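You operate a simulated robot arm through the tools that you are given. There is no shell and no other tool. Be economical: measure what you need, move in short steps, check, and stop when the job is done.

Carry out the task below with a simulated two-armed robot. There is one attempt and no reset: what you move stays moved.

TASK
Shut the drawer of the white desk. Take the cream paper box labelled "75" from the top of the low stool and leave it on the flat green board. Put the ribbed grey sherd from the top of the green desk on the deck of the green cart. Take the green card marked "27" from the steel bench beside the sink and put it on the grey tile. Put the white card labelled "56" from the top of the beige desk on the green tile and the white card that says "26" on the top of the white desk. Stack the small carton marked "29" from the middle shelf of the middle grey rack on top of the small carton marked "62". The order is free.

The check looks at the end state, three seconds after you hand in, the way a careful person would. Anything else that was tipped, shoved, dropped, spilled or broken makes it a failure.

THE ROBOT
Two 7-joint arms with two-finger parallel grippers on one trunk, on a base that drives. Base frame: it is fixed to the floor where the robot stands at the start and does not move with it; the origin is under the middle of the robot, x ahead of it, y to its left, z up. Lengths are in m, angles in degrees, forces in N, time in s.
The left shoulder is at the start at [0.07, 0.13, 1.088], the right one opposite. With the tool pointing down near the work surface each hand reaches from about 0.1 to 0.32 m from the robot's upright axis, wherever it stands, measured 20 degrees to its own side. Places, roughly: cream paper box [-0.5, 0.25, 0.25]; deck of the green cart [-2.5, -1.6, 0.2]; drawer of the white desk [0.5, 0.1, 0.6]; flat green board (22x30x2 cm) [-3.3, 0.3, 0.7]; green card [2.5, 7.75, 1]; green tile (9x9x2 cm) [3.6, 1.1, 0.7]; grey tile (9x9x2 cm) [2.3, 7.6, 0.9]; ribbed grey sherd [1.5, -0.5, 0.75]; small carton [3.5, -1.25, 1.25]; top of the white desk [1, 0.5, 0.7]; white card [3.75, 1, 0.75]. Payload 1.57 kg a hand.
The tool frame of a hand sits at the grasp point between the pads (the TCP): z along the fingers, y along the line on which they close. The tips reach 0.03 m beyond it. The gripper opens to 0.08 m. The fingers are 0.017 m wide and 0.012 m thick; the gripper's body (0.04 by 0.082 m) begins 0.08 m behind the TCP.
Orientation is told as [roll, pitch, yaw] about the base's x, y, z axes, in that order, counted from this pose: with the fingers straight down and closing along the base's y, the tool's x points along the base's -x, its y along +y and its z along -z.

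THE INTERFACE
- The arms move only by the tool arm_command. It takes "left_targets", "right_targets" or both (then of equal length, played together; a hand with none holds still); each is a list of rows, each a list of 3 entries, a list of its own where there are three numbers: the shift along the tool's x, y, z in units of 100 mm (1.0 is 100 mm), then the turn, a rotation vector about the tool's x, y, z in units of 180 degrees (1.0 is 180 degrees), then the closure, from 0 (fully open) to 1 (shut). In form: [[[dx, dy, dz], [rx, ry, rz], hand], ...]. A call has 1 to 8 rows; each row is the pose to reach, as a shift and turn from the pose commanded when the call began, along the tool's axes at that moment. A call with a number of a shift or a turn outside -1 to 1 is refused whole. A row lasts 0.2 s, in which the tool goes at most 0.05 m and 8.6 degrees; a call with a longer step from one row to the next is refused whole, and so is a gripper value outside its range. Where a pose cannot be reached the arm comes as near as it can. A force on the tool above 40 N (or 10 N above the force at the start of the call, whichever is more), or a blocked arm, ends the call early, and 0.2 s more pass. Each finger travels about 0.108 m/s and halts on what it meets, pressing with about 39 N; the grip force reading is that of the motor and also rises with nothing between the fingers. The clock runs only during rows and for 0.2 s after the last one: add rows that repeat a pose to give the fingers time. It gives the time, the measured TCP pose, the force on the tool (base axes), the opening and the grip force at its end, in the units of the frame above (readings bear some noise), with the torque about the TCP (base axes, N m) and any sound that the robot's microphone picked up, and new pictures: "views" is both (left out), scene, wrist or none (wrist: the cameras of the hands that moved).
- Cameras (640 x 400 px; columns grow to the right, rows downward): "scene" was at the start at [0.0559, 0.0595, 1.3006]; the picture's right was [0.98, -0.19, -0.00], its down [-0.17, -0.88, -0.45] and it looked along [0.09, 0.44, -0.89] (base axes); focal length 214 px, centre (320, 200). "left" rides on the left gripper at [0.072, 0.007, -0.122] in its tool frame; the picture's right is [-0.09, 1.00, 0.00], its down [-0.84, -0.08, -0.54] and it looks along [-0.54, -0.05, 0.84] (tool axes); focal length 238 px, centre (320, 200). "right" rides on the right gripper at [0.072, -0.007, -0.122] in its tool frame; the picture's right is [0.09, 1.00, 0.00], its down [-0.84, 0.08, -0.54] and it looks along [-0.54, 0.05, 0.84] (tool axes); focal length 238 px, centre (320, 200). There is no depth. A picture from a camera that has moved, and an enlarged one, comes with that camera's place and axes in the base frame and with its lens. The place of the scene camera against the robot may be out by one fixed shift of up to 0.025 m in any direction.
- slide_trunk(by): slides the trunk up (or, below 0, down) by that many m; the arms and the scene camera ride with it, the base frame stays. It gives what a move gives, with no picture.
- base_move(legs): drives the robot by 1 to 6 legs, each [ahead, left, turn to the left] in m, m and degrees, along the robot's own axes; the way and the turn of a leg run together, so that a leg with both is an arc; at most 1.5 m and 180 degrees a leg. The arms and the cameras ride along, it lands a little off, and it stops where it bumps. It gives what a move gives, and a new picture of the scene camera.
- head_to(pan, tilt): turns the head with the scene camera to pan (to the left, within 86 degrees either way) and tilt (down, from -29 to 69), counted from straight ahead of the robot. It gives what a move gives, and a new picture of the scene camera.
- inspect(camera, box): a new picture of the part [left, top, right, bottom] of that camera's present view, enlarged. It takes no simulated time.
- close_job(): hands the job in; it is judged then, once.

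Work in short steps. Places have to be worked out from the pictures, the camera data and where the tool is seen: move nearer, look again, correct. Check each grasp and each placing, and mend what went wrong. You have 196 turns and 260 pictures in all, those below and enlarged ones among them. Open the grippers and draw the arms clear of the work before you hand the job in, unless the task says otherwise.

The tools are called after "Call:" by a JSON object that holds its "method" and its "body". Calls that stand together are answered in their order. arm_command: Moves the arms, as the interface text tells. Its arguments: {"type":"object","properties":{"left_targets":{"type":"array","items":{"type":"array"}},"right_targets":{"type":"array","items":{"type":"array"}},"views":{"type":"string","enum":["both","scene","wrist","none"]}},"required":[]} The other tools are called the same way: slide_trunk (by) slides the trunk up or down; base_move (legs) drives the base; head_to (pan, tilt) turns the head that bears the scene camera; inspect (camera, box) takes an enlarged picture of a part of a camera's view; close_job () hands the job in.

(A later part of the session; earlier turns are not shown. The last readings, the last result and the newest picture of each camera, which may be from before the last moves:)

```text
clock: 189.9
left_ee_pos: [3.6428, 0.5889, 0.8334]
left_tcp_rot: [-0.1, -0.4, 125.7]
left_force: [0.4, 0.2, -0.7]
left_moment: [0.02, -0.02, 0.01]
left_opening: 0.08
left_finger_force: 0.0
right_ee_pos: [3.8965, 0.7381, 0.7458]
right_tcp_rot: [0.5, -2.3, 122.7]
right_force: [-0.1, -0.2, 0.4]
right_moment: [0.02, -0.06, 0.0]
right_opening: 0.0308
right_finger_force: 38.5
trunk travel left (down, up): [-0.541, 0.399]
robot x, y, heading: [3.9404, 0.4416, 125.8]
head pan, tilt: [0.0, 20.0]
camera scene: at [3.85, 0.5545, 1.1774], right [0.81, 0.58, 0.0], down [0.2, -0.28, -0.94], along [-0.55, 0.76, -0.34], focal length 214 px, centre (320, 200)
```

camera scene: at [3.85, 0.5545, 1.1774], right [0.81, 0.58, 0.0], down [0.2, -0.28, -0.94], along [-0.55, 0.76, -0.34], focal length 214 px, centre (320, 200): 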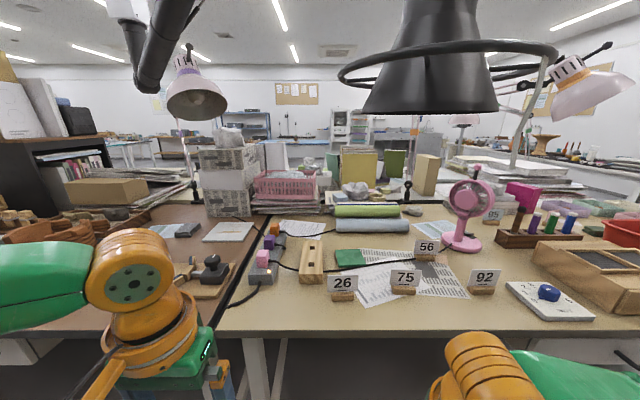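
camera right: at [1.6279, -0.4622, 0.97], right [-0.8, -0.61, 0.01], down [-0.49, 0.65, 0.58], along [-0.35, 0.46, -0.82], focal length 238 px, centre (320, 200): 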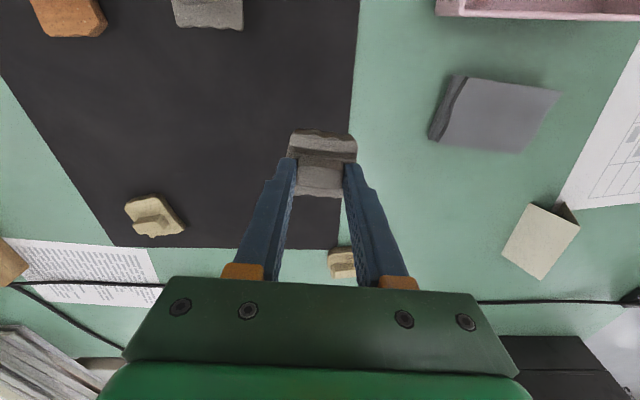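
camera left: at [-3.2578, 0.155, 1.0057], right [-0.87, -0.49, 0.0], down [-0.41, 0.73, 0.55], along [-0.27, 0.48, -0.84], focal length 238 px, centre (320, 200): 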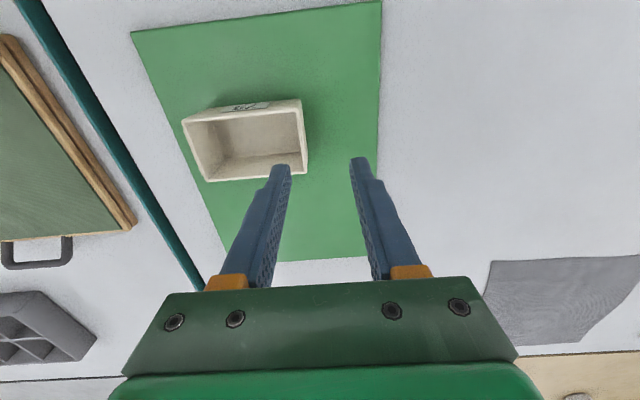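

Hood bottom is at z≈1.19 over (0.55 ahead). I'll keep low (head <1.17) and approach turned 35° right so the left shoulder leads: raise left hand, lower trunk 0.1, turn, advance 0.3.

Call:
{"method": "arm_command", "body": {"left_targets": [[[0, 0, -0.4], [0, 0, 0], 0], [[0, 0, -0.8], [0, 0, 0], 0], [[0, 0, -1.0], [0, 0, 0], 0], [[0, 0, -1.0], [0, 0, 0], 0]], "views": "none"}}

Call:
{"method": "slide_trunk", "body": {"by": -0.07}}

Call:
{"method": "base_move", "body": {"legs": [[0, 0, -35], [0.3, -0.03, 0]]}}

Call:
{"method": "arm_command", "body": {"left_targets": [[[0, 0, 0], [0, 0, 0.045], 0], [[0, 0, 0], [0, 0, 0.02], 0]], "views": "wrist"}}

```text
clock: 190.9
left_ee_pos: [3.6449, 0.5863, 0.9323]
left_tcp_rot: [-0.1, -0.5, 125.7]
left_force: [-0.6, 0.0, 0.7]
left_moment: [0.01, 0.02, 0.03]
left_opening: 0.0801
left_finger_force: 0.0
right_ee_pos: [3.8967, 0.7377, 0.7465]
right_tcp_rot: [0.5, -2.3, 122.7]
right_force: [0.9, 0.2, -0.2]
right_moment: [-0.02, 0.0, 0.01]
right_opening: 0.0312
right_finger_force: 38.5
trunk travel left (down, up): [-0.541, 0.399]
robot x, y, heading: [3.9406, 0.4394, 126.0]
head pan, tilt: [0.0, 20.0]
```

```text
clock: 192.0
left_ee_pos: [3.6436, 0.5874, 0.8624]
left_tcp_rot: [0.1, -0.5, 125.6]
left_force: [0.2, -0.3, -0.2]
left_moment: [0.0, -0.02, 0.03]
left_opening: 0.0798
left_finger_force: 0.1
right_ee_pos: [3.8973, 0.7388, 0.6751]
right_tcp_rot: [0.5, -2.3, 122.7]
right_force: [0.0, 0.2, -0.4]
right_moment: [0.0, 0.03, -0.01]
right_opening: 0.0311
right_finger_force: 39.3
trunk travel left (down, up): [-0.471, 0.469]
robot x, y, heading: [3.9418, 0.4406, 125.7]
head pan, tilt: [0.0, 20.0]
```

```text
clock: 195.7
left_ee_pos: [3.8121, 1.0299, 0.8618]
left_tcp_rot: [-0.2, -0.6, 90.2]
left_force: [0.3, 0.0, 0.0]
left_moment: [0.0, 0.03, -0.01]
left_opening: 0.0802
left_finger_force: 0.1
right_ee_pos: [4.1053, 1.007, 0.6766]
right_tcp_rot: [0.6, -2.3, 87.4]
right_force: [0.1, -0.4, -0.9]
right_moment: [-0.02, -0.01, 0.02]
right_opening: 0.0309
right_finger_force: 39.5
trunk travel left (down, up): [-0.471, 0.469]
robot x, y, heading: [3.9705, 0.7382, 90.2]
head pan, tilt: [0.0, 20.0]
camera scene: at [3.9611, 0.8806, 1.1074], right [1.0, 0.01, 0.0], down [0.0, -0.34, -0.94], along [-0.01, 0.94, -0.34], focal length 214 px, centre (320, 200)
```

scene: 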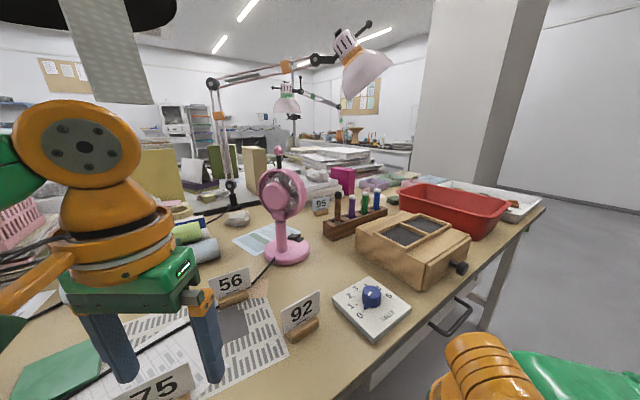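

```text
clock: 196.3
left_ee_pos: [3.8121, 1.0299, 0.8619]
left_tcp_rot: [0.0, -0.5, 86.7]
left_force: [0.1, 0.2, 1.2]
left_moment: [0.03, 0.03, 0.06]
left_opening: 0.0802
left_finger_force: 0.0
right_ee_pos: [4.1046, 1.0068, 0.6755]
right_tcp_rot: [0.5, -2.4, 87.4]
right_force: [0.8, -0.8, -0.6]
right_moment: [0.02, -0.01, -0.06]
right_opening: 0.0309
right_finger_force: 39.3
trunk travel left (down, up): [-0.471, 0.469]
robot x, y, heading: [3.9701, 0.742, 90.1]
head pan, tilt: [0.0, 20.0]
camera left: at [3.8001, 0.9576, 0.9842], right [-0.99, 0.15, 0.0], down [0.12, 0.83, 0.55], along [0.08, 0.54, -0.84], focal length 238 px, centre (320, 200)
```

left: 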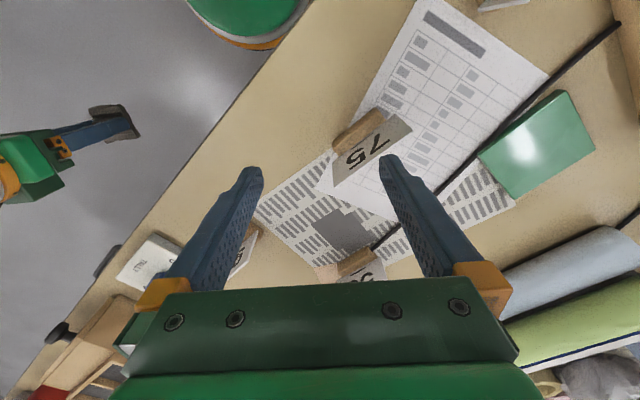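

Wrist view: 56's block at ≈(3.787,1.221), long axis heading ≈30°; tile ≈(3.587,1.08). Pull the right hand back from the desk edge, advance 0.1, rotate the left hand to yaw 120 and go above 56.

Call:
{"method": "arm_command", "body": {"right_targets": [[[0.3, 0, 0], [0, 0, 0], 1], [[0.6, 0, 0], [0, 0, 0], 1], [[1.0, 0, 0], [0, 0, 0], 1], [[1.0, 0, 0], [0, 0, 0], 1]], "left_targets": [[[0, 0, 0], [0, 0, -0.047], 0], [[0, 0, 0], [0, 0, -0.094], 0], [[0, 0, 0], [0, 0, -0.141], 0], [[0, 0, 0], [0, 0, -0.185], 0]], "views": "none"}}

Call:
{"method": "base_move", "body": {"legs": [[0.1, 0, 0]]}}

Call:
{"method": "arm_command", "body": {"left_targets": [[[0, 0, 0], [0, 0, 0], 0]], "views": "wrist"}}

```text
clock: 197.3
left_ee_pos: [3.8121, 1.0304, 0.8619]
left_tcp_rot: [-0.2, -0.3, 120.2]
left_force: [0.5, 0.9, -0.3]
left_moment: [0.0, 0.0, 0.01]
left_opening: 0.0802
left_finger_force: 0.1
right_ee_pos: [4.0725, 0.9574, 0.6962]
right_tcp_rot: [0.5, -2.3, 87.4]
right_force: [0.1, 0.5, 0.3]
right_moment: [0.0, 0.02, 0.01]
right_opening: 0.0309
right_finger_force: 39.6
right hand out of reach, approached as far as the arm can: row 2, 3, 4
trunk travel left (down, up): [-0.471, 0.469]
robot x, y, heading: [3.9656, 0.7357, 90.5]
head pan, tilt: [0.0, 20.0]
```

```text
clock: 198.4
left_ee_pos: [3.8101, 1.1316, 0.863]
left_tcp_rot: [-0.2, -0.5, 120.0]
left_force: [0.2, -0.5, -0.6]
left_moment: [-0.02, -0.01, -0.04]
left_opening: 0.08
left_finger_force: 0.1
right_ee_pos: [4.0725, 1.0583, 0.6954]
right_tcp_rot: [0.4, -2.2, 87.4]
right_force: [0.3, -0.2, -0.3]
right_moment: [-0.03, -0.01, -0.01]
right_opening: 0.0309
right_finger_force: 39.6
trunk travel left (down, up): [-0.471, 0.469]
robot x, y, heading: [3.9684, 0.8417, 90.3]
head pan, tilt: [0.0, 20.0]
camera scene: at [3.96, 0.9814, 1.1074], right [1.0, 0.01, 0.0], down [0.0, -0.34, -0.94], along [-0.01, 0.94, -0.34], focal length 214 px, centre (320, 200)
```

scene: 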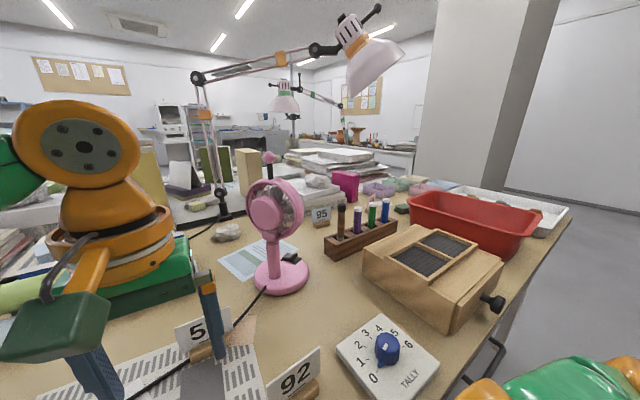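

```text
clock: 198.8
left_ee_pos: [3.811, 1.1314, 0.8621]
left_tcp_rot: [-0.2, -0.4, 120.1]
left_force: [0.1, -0.7, 0.8]
left_moment: [-0.02, 0.0, -0.02]
left_opening: 0.0801
left_finger_force: 0.0
right_ee_pos: [4.0712, 1.0574, 0.6963]
right_tcp_rot: [0.5, -2.1, 87.6]
right_force: [0.2, 0.4, -0.7]
right_moment: [-0.02, -0.02, -0.02]
right_opening: 0.0313
right_finger_force: 39.1
trunk travel left (down, up): [-0.471, 0.469]
robot x, y, heading: [3.969, 0.84, 90.8]
head pan, tilt: [0.0, 20.0]
camera left: at [3.8393, 1.0637, 0.9845], right [-0.91, -0.42, 0.0], down [-0.35, 0.76, 0.55], along [-0.23, 0.5, -0.84], focal length 238 px, centre (320, 200)
```

left: 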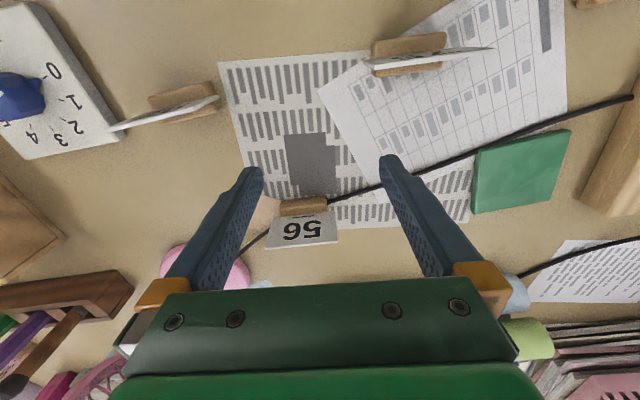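

The card is ~8 cm wide, so I must grip across the thin direction: rotate the hand to yaw 30 while moving above the block at (3.788,1.222).

Call:
{"method": "arm_command", "body": {"left_targets": [[[-0.15, 0, 0], [0, 0, 0.047], 0], [[-0.3, -0.1, 0], [0, 0, 0.094], 0], [[-0.45, -0.15, 0], [0, 0, 0.141], 0], [[-0.6, -0.2, 0], [0, 0, 0.188], 0], [[-0.7, -0.25, 0], [0, 0, 0.235], 0], [[-0.8, -0.255, 0], [0, 0, 0.282], 0], [[-0.9, -0.255, 0], [0, 0, 0.329], 0], [[-0.9, -0.255, 0], [0, 0, 0.376], 0]], "views": "none"}}

Call:
{"method": "arm_command", "body": {"left_targets": [[[0, 0, 0], [0, 0, 0.047], 0], [[0, 0, 0], [0, 0, 0.094], 0], [[0, 0, 0], [0, 0, 0.124], 0], [[0, 0, 0], [0, 0, 0.124], 0]], "views": "wrist"}}

```text
clock: 200.7
left_ee_pos: [3.776, 1.2067, 0.852]
left_tcp_rot: [0.4, -0.6, 52.4]
left_force: [-0.5, -0.1, -0.8]
left_moment: [-0.02, -0.03, 0.01]
left_opening: 0.0801
left_finger_force: 0.0
left hand out of reach, approached as far as the arm can: row 4, 5, 6, 7, 8
right_ee_pos: [4.0713, 1.0574, 0.6957]
right_tcp_rot: [0.5, -2.2, 87.5]
right_force: [0.3, 0.0, -0.2]
right_moment: [-0.01, 0.02, 0.0]
right_opening: 0.0308
right_finger_force: 39.4
trunk travel left (down, up): [-0.471, 0.469]
robot x, y, heading: [3.9641, 0.8429, 90.3]
head pan, tilt: [0.0, 20.0]
```

```text
clock: 201.7
left_ee_pos: [3.7756, 1.2063, 0.8498]
left_tcp_rot: [0.4, -0.4, 30.1]
left_force: [0.1, -0.9, -0.3]
left_moment: [-0.02, -0.02, 0.0]
left_opening: 0.0801
left_finger_force: 0.0
right_ee_pos: [4.0712, 1.0588, 0.6953]
right_tcp_rot: [0.5, -2.2, 87.5]
right_force: [-0.6, -0.8, -0.6]
right_moment: [-0.03, -0.01, -0.01]
right_opening: 0.0309
right_finger_force: 39.7
trunk travel left (down, up): [-0.471, 0.469]
robot x, y, heading: [3.967, 0.8418, 90.5]
head pan, tilt: [0.0, 20.0]
camera left: at [3.7104, 1.174, 0.9724], right [-0.42, 0.91, 0.01], down [0.76, 0.35, 0.55], along [0.49, 0.24, -0.84], focal length 238 px, centre (320, 200)
```

left: 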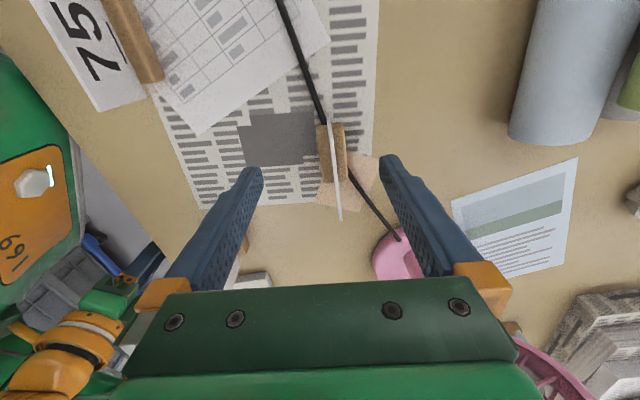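

Yaw 30 reached; block centre ≈(3.788,1.226), axis ≈36°. Nudge the base 2 cm ahead and correct the hand.

Call:
{"method": "base_move", "body": {"legs": [[0.025, -0.01, 0]]}}

Call:
{"method": "arm_command", "body": {"left_targets": [[[0, 0, 0.2], [0, 0, -0.033], 0], [[0, 0, 0.4], [0, 0, -0.033], 0], [[0, 0, 0.4], [0, 0, -0.033], 0]], "views": "wrist"}}

```text
clock: 202.5
left_ee_pos: [3.791, 1.2251, 0.8544]
left_tcp_rot: [1.1, -0.5, 30.1]
left_force: [-0.7, 0.4, 0.1]
left_moment: [-0.01, 0.01, 0.0]
left_opening: 0.0802
left_finger_force: 0.1
right_ee_pos: [4.0841, 1.0781, 0.6966]
right_tcp_rot: [0.8, -2.7, 87.4]
right_force: [0.1, 0.3, -0.4]
right_moment: [0.0, 0.03, -0.01]
right_opening: 0.0307
right_finger_force: 38.9
trunk travel left (down, up): [-0.471, 0.469]
robot x, y, heading: [3.9814, 0.8654, 90.5]
head pan, tilt: [0.0, 20.0]
camera scene: at [3.9745, 0.9972, 1.1088], right [1.0, 0.01, 0.0], down [0.0, -0.33, -0.94], along [-0.01, 0.94, -0.33], focal length 214 px, centre (320, 200)
```

scene: 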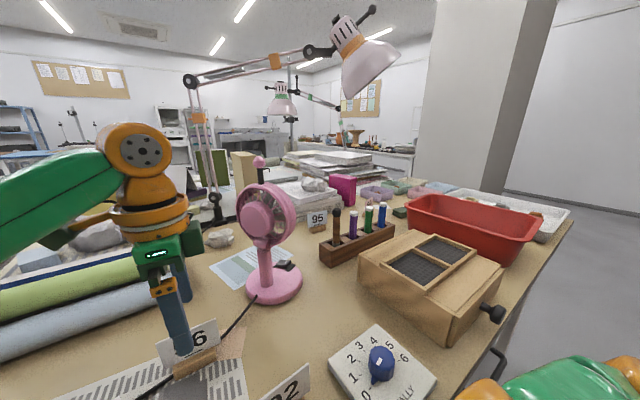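

```text
clock: 203.3
left_ee_pos: [3.7896, 1.2253, 0.8144]
left_tcp_rot: [0.9, -0.6, 36.1]
left_force: [0.1, -0.5, -0.3]
left_moment: [-0.01, 0.01, -0.02]
left_opening: 0.0799
left_finger_force: 0.1
right_ee_pos: [4.0829, 1.0793, 0.6975]
right_tcp_rot: [0.6, -2.7, 87.4]
right_force: [-1.1, 0.1, -2.0]
right_moment: [-0.04, 0.0, -0.01]
right_opening: 0.0309
right_finger_force: 38.6
trunk travel left (down, up): [-0.471, 0.469]
robot x, y, heading: [3.9782, 0.8644, 90.4]
head pan, tilt: [0.0, 20.0]
camera left: at [3.727, 1.186, 0.937], right [-0.51, 0.86, 0.02], down [0.72, 0.42, 0.55], along [0.46, 0.29, -0.84], focal length 238 px, centre (320, 200)
```

left: 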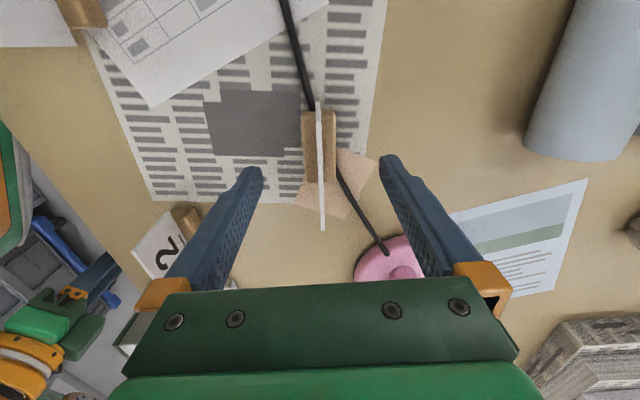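

Block is centred between the fingers. Descend 4.7 cm.

Call:
{"method": "arm_command", "body": {"left_targets": [[[0, 0, 0.15], [0, 0, 0], 0], [[0, 0, 0.3], [0, 0, 0], 0], [[0, 0, 0.4], [0, 0, 0], 0], [[0, 0, 0.47], [0, 0, 0], 0], [[0, 0, 0.47], [0, 0, 0], 0.5], [[0, 0, 0.47], [0, 0, 0], 1], [[0, 0, 0.47], [0, 0, 0], 1], [[0, 0, 0.47], [0, 0, 0], 1]], "views": "wrist"}}

```text
clock: 204.3
left_ee_pos: [3.7914, 1.2254, 0.7698]
left_tcp_rot: [0.8, -0.8, 35.9]
left_force: [7.8, -12.8, 15.5]
left_moment: [-0.92, -0.51, 0.05]
left_opening: 0.0527
left_finger_force: 7.4
right_ee_pos: [4.0842, 1.0775, 0.6975]
right_tcp_rot: [0.8, -2.6, 87.5]
right_force: [-0.5, 0.2, -0.3]
right_moment: [0.01, -0.02, 0.0]
right_opening: 0.0308
right_finger_force: 39.1
trunk travel left (down, up): [-0.471, 0.469]
robot x, y, heading: [3.9795, 0.8629, 90.5]
head pan, tilt: [0.0, 20.0]
stopped in row 5 (left hand): the force on the tool passed its limit at 47 N (the readings are from after the stop); the commanded pose is now the measured one
camera left: at [3.7274, 1.1853, 0.8928], right [-0.51, 0.86, 0.02], down [0.72, 0.42, 0.55], along [0.47, 0.29, -0.83], focal length 238 px, centre (320, 200)
```

left: 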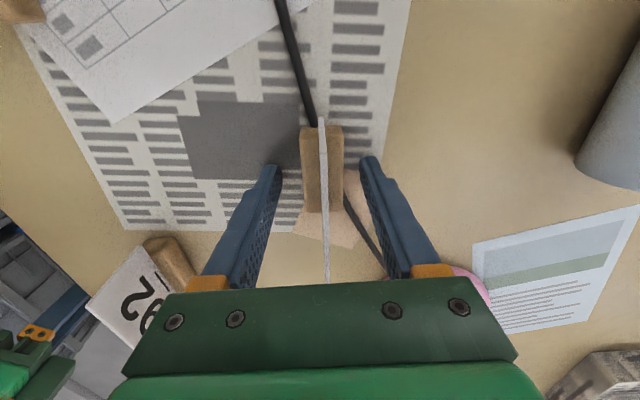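

Tips probably touch the desk/cable. Raise 6 mm and close.

Call:
{"method": "arm_command", "body": {"left_targets": [[[0, 0, -0.06], [0, 0, 0], 0.35], [[0, 0, -0.06], [0, 0, 0], 0.6], [[0, 0, -0.06], [0, 0, 0], 1], [[0, 0, -0.06], [0, 0, 0], 1], [[0, 0, -0.06], [0, 0, 0], 1], [[0, 0, -0.06], [0, 0, 0], 1]], "views": "wrist"}}

```text
clock: 205.7
left_ee_pos: [3.7904, 1.2251, 0.7771]
left_tcp_rot: [1.0, -0.8, 36.1]
left_force: [0.6, 0.8, 1.0]
left_moment: [-0.02, 0.02, 0.0]
left_opening: 0.0244
left_finger_force: 36.4
right_ee_pos: [4.0844, 1.0781, 0.6973]
right_tcp_rot: [0.9, -2.7, 87.4]
right_force: [-0.2, -1.1, -0.5]
right_moment: [0.01, -0.02, -0.03]
right_opening: 0.031
right_finger_force: 38.9
trunk travel left (down, up): [-0.471, 0.469]
robot x, y, heading: [3.9764, 0.8672, 90.5]
head pan, tilt: [0.0, 20.0]
camera left: at [3.7273, 1.1853, 0.8984], right [-0.51, 0.86, 0.02], down [0.72, 0.42, 0.55], along [0.47, 0.3, -0.83], focal length 238 px, centre (320, 200)
```

left: 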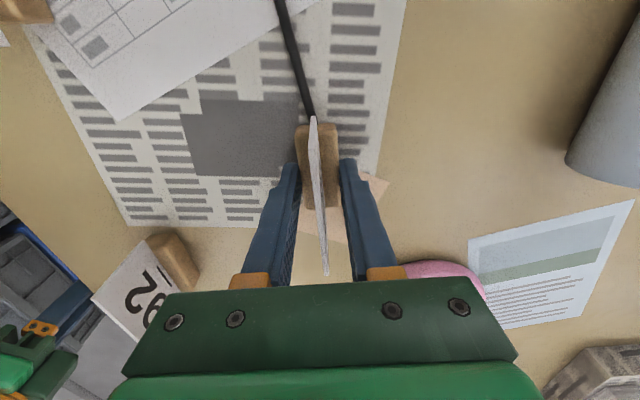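

Gripped. Lift and carry toward the tile at ≈(3.587,1.08) (25 cm straight back along the tool).

Call:
{"method": "arm_command", "body": {"left_targets": [[[0, 0, -0.4], [0, 0, 0], 1], [[0, 0, -0.8], [0, 0, 0], 1], [[0.3, 0, -0.9], [0, 0, 0], 1], [[0.6, 0, -0.9], [0, 0, 0], 1], [[1.0, 0, -0.9], [0, 0, 0], 1]], "views": "none"}}

Call:
{"method": "arm_command", "body": {"left_targets": [[[0.4, 0, 0], [0, 0, 0], 1], [[0.8, 0, 0], [0, 0, 0], 1], [[1.0, 0, 0], [0, 0, 0], 1], [[1.0, 0, 0], [0, 0, 0], 1]], "views": "wrist"}}

```text
clock: 206.9
left_ee_pos: [3.7088, 1.1625, 0.8641]
left_tcp_rot: [1.0, -0.6, 35.9]
left_force: [0.4, 0.0, 0.4]
left_moment: [0.02, -0.02, -0.03]
left_opening: 0.0246
left_finger_force: 36.0
right_ee_pos: [4.084, 1.0782, 0.6975]
right_tcp_rot: [0.8, -2.8, 87.3]
right_force: [-0.8, 0.8, 0.2]
right_moment: [-0.03, -0.01, 0.02]
right_opening: 0.031
right_finger_force: 38.5
trunk travel left (down, up): [-0.471, 0.469]
robot x, y, heading: [3.9768, 0.8683, 90.6]
head pan, tilt: [0.0, 20.0]
```

```text
clock: 207.9
left_ee_pos: [3.6272, 1.1061, 0.8634]
left_tcp_rot: [1.0, -0.7, 36.0]
left_force: [0.4, -0.9, 0.1]
left_moment: [0.02, -0.01, -0.02]
left_opening: 0.0243
left_finger_force: 36.5
right_ee_pos: [4.0846, 1.0784, 0.6976]
right_tcp_rot: [0.7, -2.7, 87.4]
right_force: [-1.1, 0.6, -0.9]
right_moment: [-0.03, -0.01, 0.02]
right_opening: 0.031
right_finger_force: 38.9
trunk travel left (down, up): [-0.471, 0.469]
robot x, y, heading: [3.9741, 0.8616, 90.5]
head pan, tilt: [0.0, 20.0]
camera left: at [3.5648, 1.0657, 0.9854], right [-0.51, 0.86, 0.02], down [0.72, 0.42, 0.55], along [0.47, 0.3, -0.83], focal length 238 px, centre (320, 200)
```

left: 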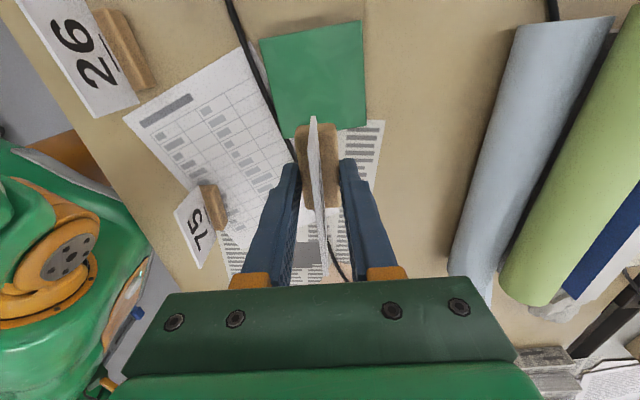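

Tile centre ≈(3.589,1.081). Move back 4.6 cm, then lower.

Call:
{"method": "arm_command", "body": {"left_targets": [[[0.3, 0.02, 0], [0, 0, 0], 1], [[0.46, 0.02, 0.1], [0, 0, 0], 1], [[0.46, 0.02, 0.3], [0, 0, 0], 1], [[0.46, 0.02, 0.5], [0, 0, 0], 1], [[0.46, 0.02, 0.5], [0, 0, 0], 1]], "views": "wrist"}}

```text
clock: 209.1
left_ee_pos: [3.5912, 1.0826, 0.8119]
left_tcp_rot: [0.9, -0.7, 36.1]
left_force: [0.0, 0.0, -0.5]
left_moment: [-0.01, -0.01, -0.02]
left_opening: 0.0246
left_finger_force: 36.2
right_ee_pos: [4.0848, 1.0779, 0.6974]
right_tcp_rot: [0.8, -2.7, 87.4]
right_force: [0.5, -0.6, -0.3]
right_moment: [0.02, 0.0, 0.04]
right_opening: 0.0311
right_finger_force: 38.7
trunk travel left (down, up): [-0.471, 0.469]
robot x, y, heading: [3.9772, 0.8662, 90.5]
head pan, tilt: [0.0, 20.0]
camera left: at [3.5277, 1.0411, 0.9352], right [-0.51, 0.86, 0.02], down [0.72, 0.42, 0.55], along [0.47, 0.29, -0.83], focal length 238 px, centre (320, 200)
```

left: 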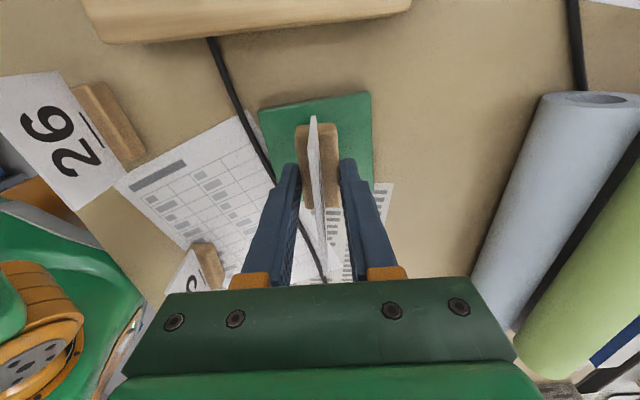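

Slightly (1.2 cm) too far forward; shift back and creep down to contact.

Call:
{"method": "arm_command", "body": {"left_targets": [[[0.12, 0, 0], [0, 0, 0], 1], [[0.12, 0, 0.04], [0, 0, 0], 1], [[0.12, 0, 0.08], [0, 0, 0], 1], [[0.12, 0, 0.12], [0, 0, 0], 1], [[0.12, 0, 0.16], [0, 0, 0], 1], [[0.12, 0, 0.2], [0, 0, 0], 1], [[0.12, 0, 0.24], [0, 0, 0], 1]], "views": "wrist"}}

```text
clock: 210.7
left_ee_pos: [3.5803, 1.0744, 0.7891]
left_tcp_rot: [0.9, -0.7, 36.0]
left_force: [0.4, 0.2, -0.1]
left_moment: [0.05, 0.0, 0.02]
left_opening: 0.0246
left_finger_force: 36.6
right_ee_pos: [4.0842, 1.0768, 0.6983]
right_tcp_rot: [0.8, -2.7, 87.4]
right_force: [0.4, -0.4, -0.3]
right_moment: [0.01, -0.01, -0.01]
right_opening: 0.0308
right_finger_force: 38.8
trunk travel left (down, up): [-0.471, 0.469]
robot x, y, heading: [3.9777, 0.8649, 90.7]
head pan, tilt: [0.0, 20.0]
camera left: at [3.5179, 1.0348, 0.911], right [-0.51, 0.86, 0.02], down [0.72, 0.42, 0.55], along [0.47, 0.3, -0.83], focal length 238 px, centre (320, 200)
```

left: 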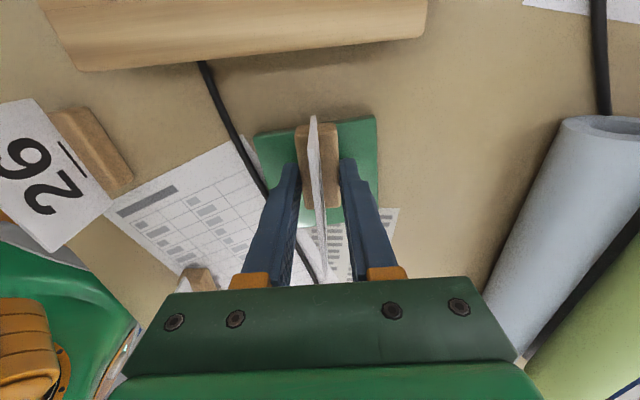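

Call:
{"method": "arm_command", "body": {"left_targets": [[[0, 0, 0.04], [0, 0, 0], 1], [[0, 0, 0.08], [0, 0, 0], 1], [[0, 0, 0.12], [0, 0, 0], 1], [[0, 0, 0.16], [0, 0, 0], 1], [[0, 0, 0.2], [0, 0, 0], 1]], "views": "none"}}

```text
clock: 211.5
left_ee_pos: [3.5819, 1.0759, 0.7818]
left_tcp_rot: [1.2, -0.6, 36.1]
left_force: [1.3, -1.6, 21.0]
left_moment: [-0.3, -0.21, -0.02]
left_opening: 0.0246
left_finger_force: 36.1
right_ee_pos: [4.085, 1.0792, 0.6972]
right_tcp_rot: [0.8, -2.6, 87.5]
right_force: [0.2, -0.3, 0.2]
right_moment: [0.03, 0.04, 0.01]
right_opening: 0.031
right_finger_force: 38.9
trunk travel left (down, up): [-0.471, 0.469]
robot x, y, heading: [3.9764, 0.8646, 90.4]
head pan, tilt: [0.0, 20.0]
stopped in row 3 (left hand): the force on the tool passed its limit at 47 N (the readings are from after the stop); the commanded pose is now the measured one
```

Contact with the tile. Open and lift straight up.

Call:
{"method": "arm_command", "body": {"left_targets": [[[0, 0, -0.02], [0, 0, 0], 0.7], [[0, 0, -0.02], [0, 0, 0], 0.4], [[0, 0, -0.02], [0, 0, 0], 0.3], [[0, 0, -0.02], [0, 0, 0], 0.3], [[0, 0, -0.3], [0, 0, 0], 0.3], [[0, 0, -0.7], [0, 0, 0], 0.3], [[0, 0, -1.0], [0, 0, 0], 0.2]], "views": "wrist"}}

```text
clock: 213.1
left_ee_pos: [3.5799, 1.072, 0.8827]
left_tcp_rot: [1.2, -0.5, 36.0]
left_force: [-0.4, 0.6, -0.2]
left_moment: [0.0, -0.04, -0.02]
left_opening: 0.0639
left_finger_force: 0.1
right_ee_pos: [4.0846, 1.0792, 0.6968]
right_tcp_rot: [0.9, -2.7, 87.4]
right_force: [-0.4, 0.3, -0.6]
right_moment: [-0.03, -0.02, -0.01]
right_opening: 0.0309
right_finger_force: 38.8
trunk travel left (down, up): [-0.471, 0.469]
robot x, y, heading: [3.9775, 0.8675, 90.5]
head pan, tilt: [0.0, 20.0]
camera left: at [3.5168, 1.0326, 1.0056], right [-0.51, 0.86, 0.02], down [0.72, 0.42, 0.55], along [0.46, 0.3, -0.84], focal length 238 px, centre (320, 200)
```

left: 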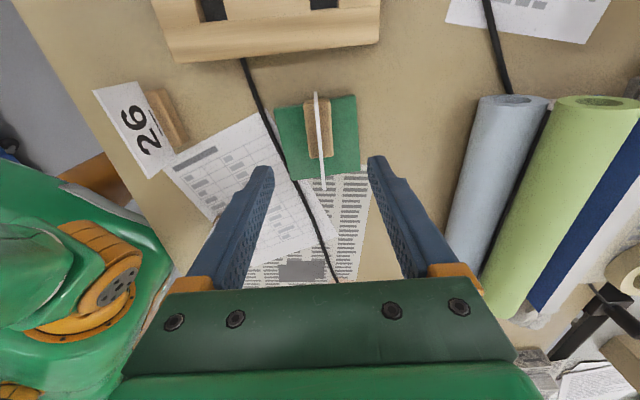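

56 stands on the green tile. Now "26": block at ≈(3.65,0.937), axis ≈45°. Back the base 0.16 and position the left hand over it.

Call:
{"method": "base_move", "body": {"legs": [[-0.16, 0, 0]]}}

Call:
{"method": "arm_command", "body": {"left_targets": [[[-0.35, -0.1, 0], [0, 0, -0.02], 0], [[-0.7, -0.2, 0], [0, 0, -0.045], 0], [[-0.7, -0.2, 0], [0, 0, -0.045], 0]], "views": "wrist"}}

```text
clock: 214.5
left_ee_pos: [3.5749, 0.9209, 0.8797]
left_tcp_rot: [0.6, -0.6, 36.1]
left_force: [0.3, 0.0, -0.1]
left_moment: [0.02, 0.0, -0.04]
left_opening: 0.064
left_finger_force: 0.1
right_ee_pos: [4.0823, 0.9272, 0.6963]
right_tcp_rot: [0.5, -2.2, 87.6]
right_force: [-0.4, -0.2, -0.5]
right_moment: [0.01, 0.01, 0.03]
right_opening: 0.031
right_finger_force: 38.7
trunk travel left (down, up): [-0.471, 0.469]
robot x, y, heading: [3.9802, 0.7099, 90.5]
head pan, tilt: [0.0, 20.0]
camera scene: at [3.9712, 0.8502, 1.1075], right [1.0, 0.01, 0.0], down [0.0, -0.34, -0.94], along [-0.01, 0.94, -0.34], focal length 214 px, centre (320, 200)
```

scene: 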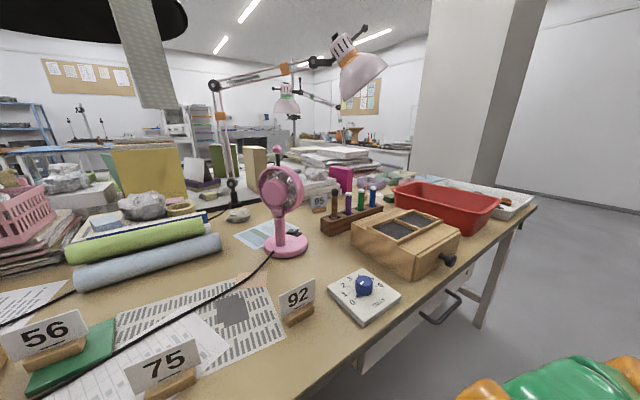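

```text
clock: 215.3
left_ee_pos: [3.6417, 0.9487, 0.8809]
left_tcp_rot: [0.5, -0.5, 44.3]
left_force: [0.6, 0.0, 0.1]
left_moment: [-0.03, -0.04, 0.04]
left_opening: 0.0796
left_finger_force: 0.0
right_ee_pos: [4.0809, 0.928, 0.6955]
right_tcp_rot: [0.4, -2.2, 87.7]
right_force: [-0.2, -0.3, 0.6]
right_moment: [-0.01, -0.04, 0.01]
right_opening: 0.0309
right_finger_force: 39.0
trunk travel left (down, up): [-0.471, 0.469]
robot x, y, heading: [3.9794, 0.7107, 90.6]
head pan, tilt: [0.0, 20.0]
camera left: at [3.5855, 0.9006, 1.0016], right [-0.63, 0.78, 0.01], down [0.65, 0.52, 0.55], along [0.42, 0.35, -0.83], focal length 238 px, centre (320, 200)
```

left: 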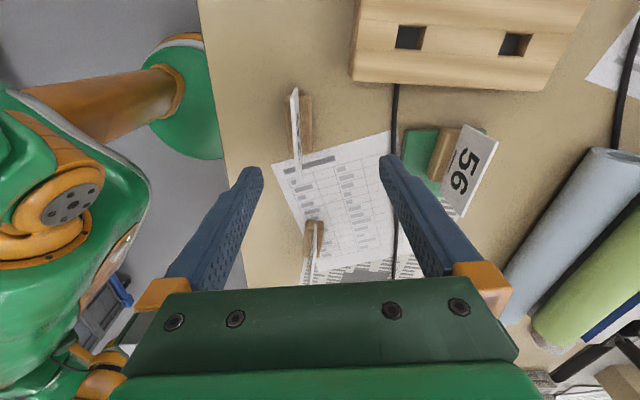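

Adjust 1.9 cm right, 0.5 cm back and descend 8.5 cm.

Call:
{"method": "arm_command", "body": {"left_targets": [[[0.05, -0.19, 0.1], [0, 0, 0], 0], [[0.05, -0.19, 0.4], [0, 0, 0], 0], [[0.05, -0.19, 0.7], [0, 0, 0], 0], [[0.05, -0.19, 0.85], [0, 0, 0], 0], [[0.05, -0.19, 0.85], [0, 0, 0], 0]], "views": "wrist"}}

```text
clock: 216.5
left_ee_pos: [3.6542, 0.9316, 0.7941]
left_tcp_rot: [0.6, -0.7, 44.2]
left_force: [0.6, 0.1, -1.0]
left_moment: [0.01, -0.01, 0.03]
left_opening: 0.0798
left_finger_force: 0.1
right_ee_pos: [4.0821, 0.9268, 0.6958]
right_tcp_rot: [0.5, -2.1, 87.6]
right_force: [-0.8, -0.6, -0.8]
right_moment: [0.05, -0.01, -0.02]
right_opening: 0.0309
right_finger_force: 38.8
trunk travel left (down, up): [-0.471, 0.469]
robot x, y, heading: [3.9774, 0.7122, 90.4]
head pan, tilt: [0.0, 20.0]
camera left: at [3.5967, 0.8845, 0.9164], right [-0.63, 0.78, 0.01], down [0.65, 0.52, 0.55], along [0.42, 0.35, -0.83], focal length 238 px, centre (320, 200)
```

left: 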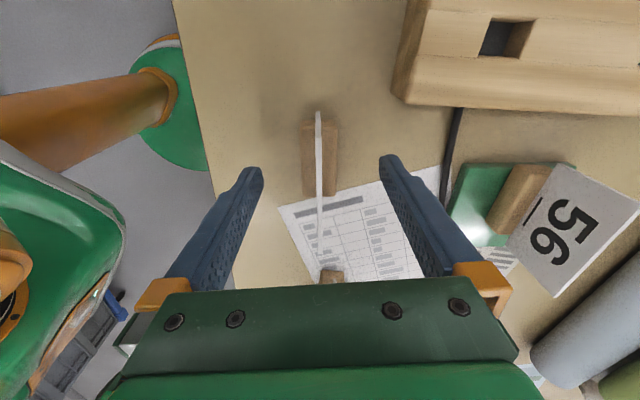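

Centred. Descend 1.7 cm and close.

Call:
{"method": "arm_command", "body": {"left_targets": [[[0, 0, 0.09], [0, 0, 0], 0], [[0, 0, 0.17], [0, 0, 0], 0], [[0, 0, 0.17], [0, 0, 0], 0.5], [[0, 0, 0.17], [0, 0, 0], 1], [[0, 0, 0.17], [0, 0, 0], 1], [[0, 0, 0.17], [0, 0, 0], 1], [[0, 0, -0.2], [0, 0, 0], 1], [[0, 0, -0.6], [0, 0, 0], 1]], "views": "wrist"}}

```text
clock: 218.3
left_ee_pos: [3.6557, 0.9289, 0.853]
left_tcp_rot: [0.4, -0.6, 44.2]
left_force: [-0.9, -0.7, -0.4]
left_moment: [0.02, 0.0, -0.04]
left_opening: 0.0247
left_finger_force: 36.1
right_ee_pos: [4.0835, 0.9275, 0.6973]
right_tcp_rot: [0.6, -2.1, 87.5]
right_force: [0.4, -0.4, -0.5]
right_moment: [-0.02, 0.0, -0.01]
right_opening: 0.031
right_finger_force: 38.9
trunk travel left (down, up): [-0.471, 0.469]
robot x, y, heading: [3.9795, 0.7102, 90.3]
head pan, tilt: [0.0, 20.0]
camera left: at [3.5973, 0.881, 0.9761], right [-0.63, 0.78, 0.01], down [0.65, 0.52, 0.55], along [0.42, 0.35, -0.83], focal length 238 px, centre (320, 200)
```

left: 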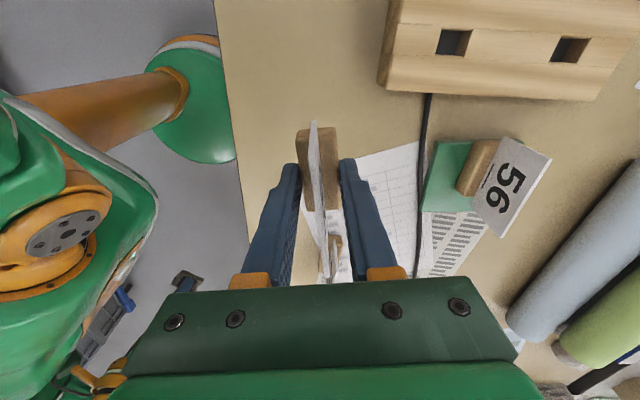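

Holding "26" (left) and the sherd (right). Back away, face heading 126, and retrace sideways down the aisle to the corridor.

Call:
{"method": "base_move", "body": {"legs": [[-0.17, -0.12, 0], [0, 0, 36], [0, 1.25, 0]]}}

Call:
{"method": "slide_trunk", "body": {"by": 0.2}}

```text
clock: 227.5
left_ee_pos: [2.7002, -0.2147, 0.8526]
left_tcp_rot: [0.4, -0.6, 80.0]
left_force: [-0.7, 0.2, -1.4]
left_moment: [0.01, 0.01, 0.01]
left_opening: 0.0244
left_finger_force: 36.7
right_ee_pos: [3.0479, 0.0346, 0.6966]
right_tcp_rot: [0.4, -2.2, 123.3]
right_force: [0.2, 0.2, -0.7]
right_moment: [0.0, 0.02, -0.02]
right_opening: 0.031
right_finger_force: 39.1
trunk travel left (down, up): [-0.471, 0.469]
robot x, y, heading: [3.093, -0.2026, 126.2]
head pan, tilt: [0.0, 20.0]
camera scene: at [3.0, -0.0894, 1.1075], right [0.81, 0.59, 0.0], down [0.2, -0.28, -0.94], along [-0.56, 0.76, -0.34], focal length 214 px, centre (320, 200)
```

scene: 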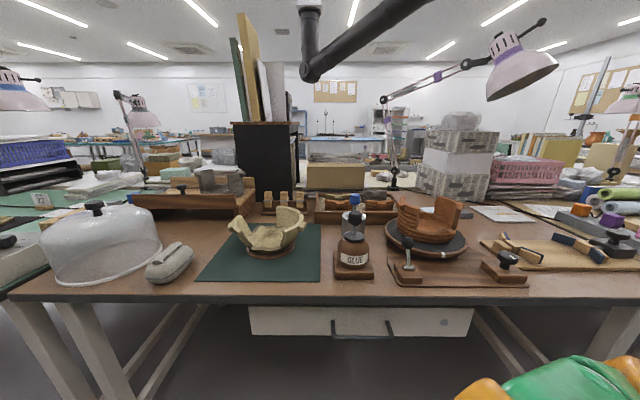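

```text
clock: 229.7
left_ee_pos: [2.6992, -0.2145, 1.0541]
left_tcp_rot: [0.5, -0.7, 80.0]
left_force: [-1.0, 0.0, -0.7]
left_moment: [0.01, -0.01, 0.01]
left_opening: 0.0247
left_finger_force: 36.1
right_ee_pos: [3.0481, 0.0366, 0.8954]
right_tcp_rot: [0.5, -2.2, 123.3]
right_force: [-0.4, 0.4, -0.2]
right_moment: [-0.01, -0.02, 0.0]
right_opening: 0.0309
right_finger_force: 39.5
trunk travel left (down, up): [-0.671, 0.269]
robot x, y, heading: [3.0923, -0.199, 126.4]
head pan, tilt: [0.0, 20.0]
```

Continue left to the corridor, then turn to heading 36.

Call:
{"method": "base_move", "body": {"legs": [[0, 1.25, 0], [0, 1.25, 0], [0, 0, -90], [0, 1.3, 0]]}}

Call:
{"method": "head_to", "body": {"pan": 20, "tilt": 40}}

```text
clock: 251.9
left_ee_pos: [0.3392, -0.1789, 1.0529]
left_tcp_rot: [0.4, -0.6, -12.0]
left_force: [0.4, -1.2, -0.5]
left_moment: [-0.01, -0.01, 0.01]
left_opening: 0.0246
left_finger_force: 36.4
right_ee_pos: [0.5755, -0.5359, 0.8961]
right_tcp_rot: [0.5, -2.2, 31.3]
right_force: [0.0, -0.4, -0.2]
right_moment: [-0.03, -0.01, 0.01]
right_opening: 0.0311
right_finger_force: 39.3
trunk travel left (down, up): [-0.671, 0.269]
robot x, y, heading: [0.3382, -0.5659, 34.3]
head pan, tilt: [0.0, 20.0]
camera scene: at [0.4498, -0.4924, 1.3075], right [0.56, -0.83, 0.0], down [-0.28, -0.19, -0.94], along [0.78, 0.53, -0.34], focal length 214 px, centre (320, 200)
```

scene: 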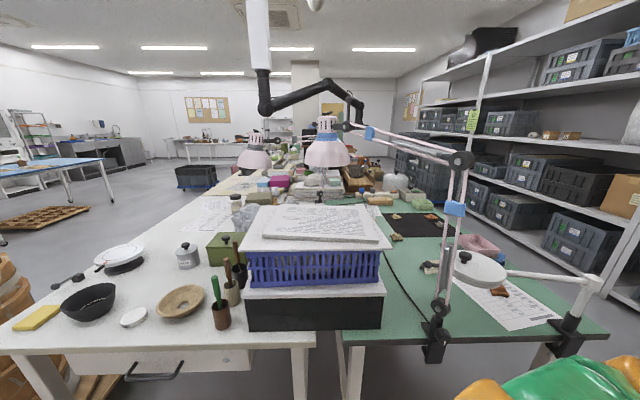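

```text
clock: 252.8
left_ee_pos: [0.3386, -0.1781, 1.0526]
left_tcp_rot: [0.5, -0.7, -11.9]
left_force: [-0.5, -0.4, 0.7]
left_moment: [0.02, 0.0, 0.06]
left_opening: 0.0245
left_finger_force: 36.2
right_ee_pos: [0.5758, -0.536, 0.8968]
right_tcp_rot: [0.4, -2.3, 31.2]
right_force: [0.1, 0.8, -0.4]
right_moment: [0.01, -0.01, -0.05]
right_opening: 0.0307
right_finger_force: 38.8
trunk travel left (down, up): [-0.671, 0.269]
robot x, y, heading: [0.3381, -0.5698, 34.3]
head pan, tilt: [20.0, 40.0]
camera scene: at [0.4225, -0.4757, 1.2761], right [0.81, -0.58, 0.0], down [-0.37, -0.52, -0.77], along [0.45, 0.62, -0.64], focal length 214 px, centre (320, 200)
```

scene: 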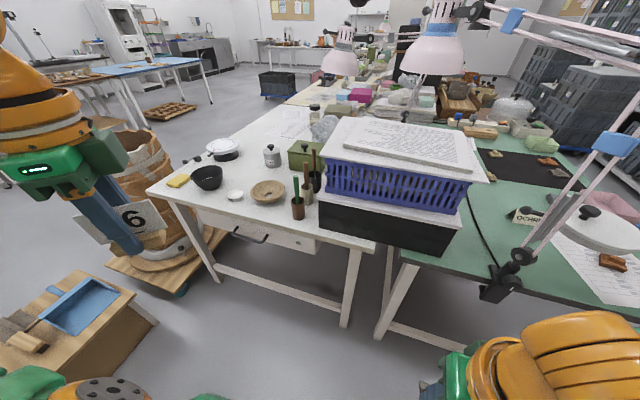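

A clear spot for "26" is near the desk's end edge at A≈0.57, B≈0.08 (between lid and sponge). Drive there and rotate the left hand so the card stands parallel to the edge.

Call:
{"method": "base_move", "body": {"legs": [[0, 0.52, 1.7], [0.24, 0, 0]]}}

Call:
{"method": "arm_command", "body": {"left_targets": [[[0, 0, 0], [0, 0, 0.047], 1], [[0, 0, 0], [0, 0, 0.094], 1], [[0, 0, 0], [0, 0, 0.141], 1], [[0, 0, 0], [0, 0, 0.188], 1], [[0, 0, 0], [0, 0, 0.225], 1], [[0, 0, 0], [0, 0, 0.225], 1]], "views": "wrist"}}

```text
clock: 257.2
left_ee_pos: [0.2175, 0.3975, 1.0532]
left_tcp_rot: [0.5, -0.7, -10.3]
left_force: [0.0, 0.6, 0.4]
left_moment: [0.0, 0.01, 0.01]
left_opening: 0.0245
left_finger_force: 36.4
right_ee_pos: [0.4635, 0.0474, 0.8966]
right_tcp_rot: [0.6, -2.4, 33.0]
right_force: [0.1, -0.6, 0.0]
right_moment: [0.02, 0.02, -0.01]
right_opening: 0.031
right_finger_force: 38.8
trunk travel left (down, up): [-0.671, 0.269]
robot x, y, heading: [0.2243, 0.0071, 36.1]
head pan, tilt: [20.0, 40.0]
camera scene: at [0.308, 0.1032, 1.2762], right [0.83, -0.56, 0.0], down [-0.36, -0.53, -0.77], along [0.43, 0.64, -0.64], focal length 214 px, centre (320, 200)
```

scene: 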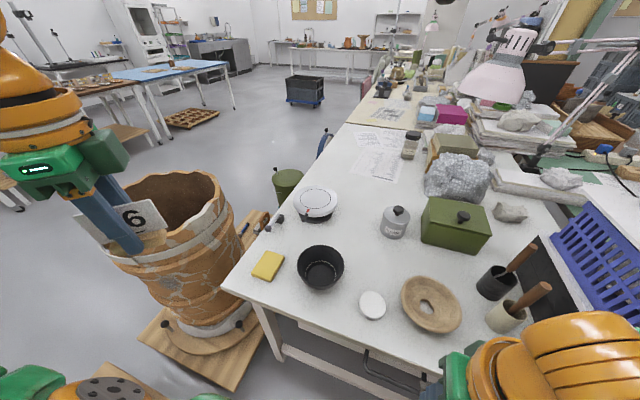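

```text
clock: 258.6
left_ee_pos: [0.2168, 0.3976, 1.0521]
left_tcp_rot: [0.8, -0.2, -50.9]
left_force: [1.7, -0.7, -0.1]
left_moment: [-0.02, 0.03, 0.01]
left_opening: 0.0247
left_finger_force: 36.6
right_ee_pos: [0.464, 0.0488, 0.8964]
right_tcp_rot: [0.5, -2.2, 33.0]
right_force: [0.5, 0.6, -1.1]
right_moment: [0.01, 0.01, -0.04]
right_opening: 0.0309
right_finger_force: 38.7
trunk travel left (down, up): [-0.671, 0.269]
robot x, y, heading: [0.2293, 0.008, 36.0]
head pan, tilt: [20.0, 40.0]
camera left: at [0.1738, 0.4565, 1.1761], right [0.83, 0.56, 0.01], down [0.46, -0.7, 0.54], along [0.31, -0.45, -0.84], focal length 238 px, centre (320, 200)
```

left: 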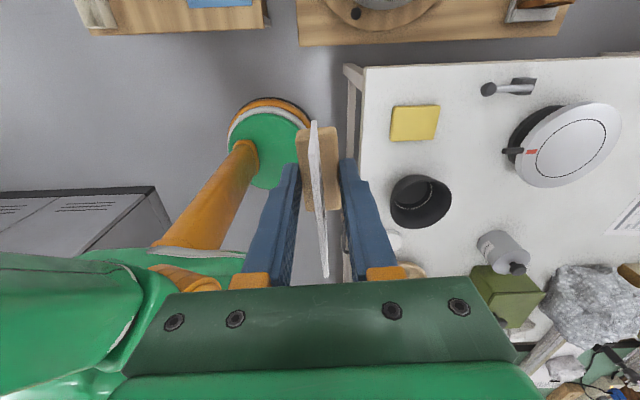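

Wrist view places edge at A≈0.49, bowl (0.62,-0.03), sponge (0.58,0.14). I choose spot A=0.545, B=0.055 → (0.409,0.365) and move the hand there.

Call:
{"method": "arm_command", "body": {"left_targets": [[[-0.25, 0.22, 0], [0, 0, 0], 1], [[-0.5, 0.44, 0], [0, 0, 0], 1], [[-0.75, 0.66, 0], [0, 0, 0], 1], [[-0.99, 0.9, 0], [0, 0, 0], 1]], "views": "none"}}

Call:
{"method": "arm_command", "body": {"left_targets": [[[-0.24, 0.19, 0.2], [0, 0, 0], 1], [[-0.48, 0.38, 0.4], [0, 0, 0], 1], [[-0.48, 0.38, 0.8], [0, 0, 0], 1], [[-0.48, 0.38, 1.0], [0, 0, 0], 1], [[-0.48, 0.38, 1.0], [0, 0, 0], 1]], "views": "wrist"}}

```text
clock: 259.6
left_ee_pos: [0.3525, 0.3786, 1.0542]
left_tcp_rot: [0.7, -0.3, -50.8]
left_force: [0.9, -0.6, -0.3]
left_moment: [-0.01, 0.01, 0.0]
left_opening: 0.0245
left_finger_force: 35.5
right_ee_pos: [0.4661, 0.0489, 0.8947]
right_tcp_rot: [0.4, -2.2, 33.0]
right_force: [1.0, 0.2, 0.4]
right_moment: [0.01, 0.04, 0.02]
right_opening: 0.0312
right_finger_force: 39.3
trunk travel left (down, up): [-0.671, 0.269]
robot x, y, heading: [0.2259, 0.0076, 36.1]
head pan, tilt: [20.0, 40.0]
```

```text
clock: 260.8
left_ee_pos: [0.4109, 0.3665, 0.9548]
left_tcp_rot: [0.8, -0.2, -50.8]
left_force: [0.1, -0.4, -1.1]
left_moment: [0.0, -0.01, 0.0]
left_opening: 0.0245
left_finger_force: 36.6
right_ee_pos: [0.4629, 0.0485, 0.8962]
right_tcp_rot: [0.5, -2.2, 33.0]
right_force: [0.3, -0.3, -0.7]
right_moment: [0.01, 0.0, 0.0]
right_opening: 0.0309
right_finger_force: 39.7
trunk travel left (down, up): [-0.671, 0.269]
robot x, y, heading: [0.2253, 0.0086, 36.1]
head pan, tilt: [20.0, 40.0]
camera left: at [0.369, 0.4256, 1.0787], right [0.83, 0.56, 0.01], down [0.46, -0.7, 0.54], along [0.31, -0.44, -0.84], focal length 238 px, centre (320, 200)
```

left: 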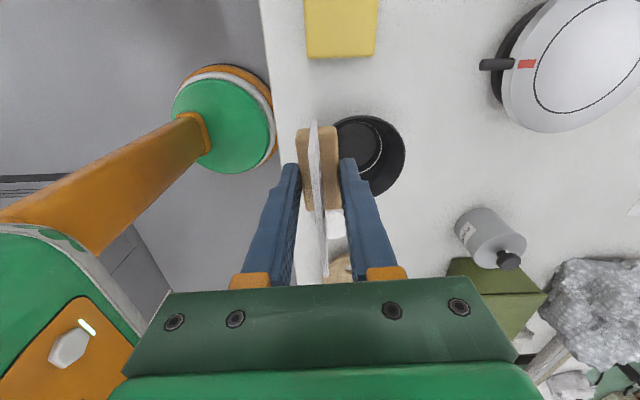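

Shift 1.2 cm away from the bowl and toward the edge, and lower to ~0.80.

Call:
{"method": "arm_command", "body": {"left_targets": [[[0.12, -0.12, 0.3], [0, 0, 0], 1], [[0.12, -0.12, 0.7], [0, 0, 0], 1], [[0.12, -0.12, 1.0], [0, 0, 0], 1], [[0.12, -0.12, 1.0], [0, 0, 0], 1]], "views": "none"}}

Call:
{"method": "arm_command", "body": {"left_targets": [[[0, 0, 0.3], [0, 0, 0], 1], [[0, 0, 0.45], [0, 0, 0], 1], [[0, 0, 0.5], [0, 0, 0], 1], [[0, 0, 0.5], [0, 0, 0], 1]], "views": "wrist"}}

```text
clock: 261.8
left_ee_pos: [0.3937, 0.368, 0.8558]
left_tcp_rot: [0.8, -0.2, -50.7]
left_force: [0.4, -0.1, -0.5]
left_moment: [0.01, 0.05, 0.02]
left_opening: 0.0243
left_finger_force: 36.4
right_ee_pos: [0.4652, 0.0478, 0.8966]
right_tcp_rot: [0.5, -2.2, 33.0]
right_force: [0.6, -1.2, 0.2]
right_moment: [0.0, 0.0, 0.01]
right_opening: 0.031
right_finger_force: 39.1
trunk travel left (down, up): [-0.671, 0.269]
robot x, y, heading: [0.2257, 0.0033, 35.9]
head pan, tilt: [20.0, 40.0]
```

```text
clock: 262.8
left_ee_pos: [0.3949, 0.369, 0.8052]
left_tcp_rot: [0.7, -0.2, -50.7]
left_force: [-1.6, 1.3, 0.1]
left_moment: [-0.01, 0.0, 0.0]
left_opening: 0.0245
left_finger_force: 36.4
right_ee_pos: [0.4657, 0.0484, 0.8962]
right_tcp_rot: [0.4, -2.3, 33.1]
right_force: [0.6, -0.7, -0.5]
right_moment: [0.01, 0.01, -0.01]
right_opening: 0.0307
right_finger_force: 39.2
trunk travel left (down, up): [-0.671, 0.269]
robot x, y, heading: [0.2246, 0.0033, 36.1]
head pan, tilt: [20.0, 40.0]
camera left: at [0.3524, 0.4277, 0.928], right [0.83, 0.56, 0.01], down [0.46, -0.7, 0.54], along [0.31, -0.44, -0.84], focal length 238 px, centre (320, 200)
```

left: 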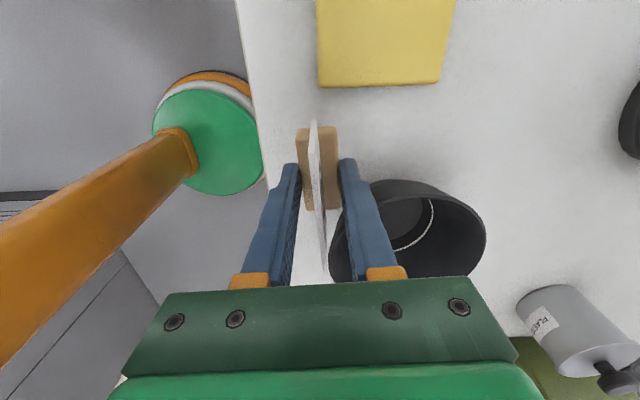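

Bowl rim is ~4 cm beside the inner finger; shift 0.8 cm toward the edge and creep down to contact.

Call:
{"method": "arm_command", "body": {"left_targets": [[[0, -0.08, 0.06], [0, 0, 0], 1], [[0, -0.08, 0.12], [0, 0, 0], 1], [[0, -0.08, 0.18], [0, 0, 0], 1], [[0, -0.08, 0.22], [0, 0, 0], 1], [[0, -0.08, 0.26], [0, 0, 0], 1], [[0, -0.08, 0.3], [0, 0, 0], 1], [[0, -0.08, 0.34], [0, 0, 0], 1], [[0, -0.08, 0.38], [0, 0, 0], 1]], "views": "none"}}

```text
clock: 264.7
left_ee_pos: [0.3901, 0.3622, 0.7717]
left_tcp_rot: [1.2, -0.3, -50.9]
left_force: [-0.7, 0.2, 21.5]
left_moment: [-0.19, 0.28, 0.0]
left_opening: 0.0243
left_finger_force: 36.4
right_ee_pos: [0.4634, 0.0463, 0.8969]
right_tcp_rot: [0.6, -2.4, 32.9]
right_force: [-0.1, -0.6, 0.1]
right_moment: [0.04, 0.0, 0.0]
right_opening: 0.0311
right_finger_force: 38.8
trunk travel left (down, up): [-0.671, 0.269]
robot x, y, heading: [0.2295, 0.0059, 36.0]
head pan, tilt: [20.0, 40.0]
stopped in row 8 (left hand): the force on the tool passed its limit at 50 N (the readings are from after the stop); the commanded pose is now the measured one
```

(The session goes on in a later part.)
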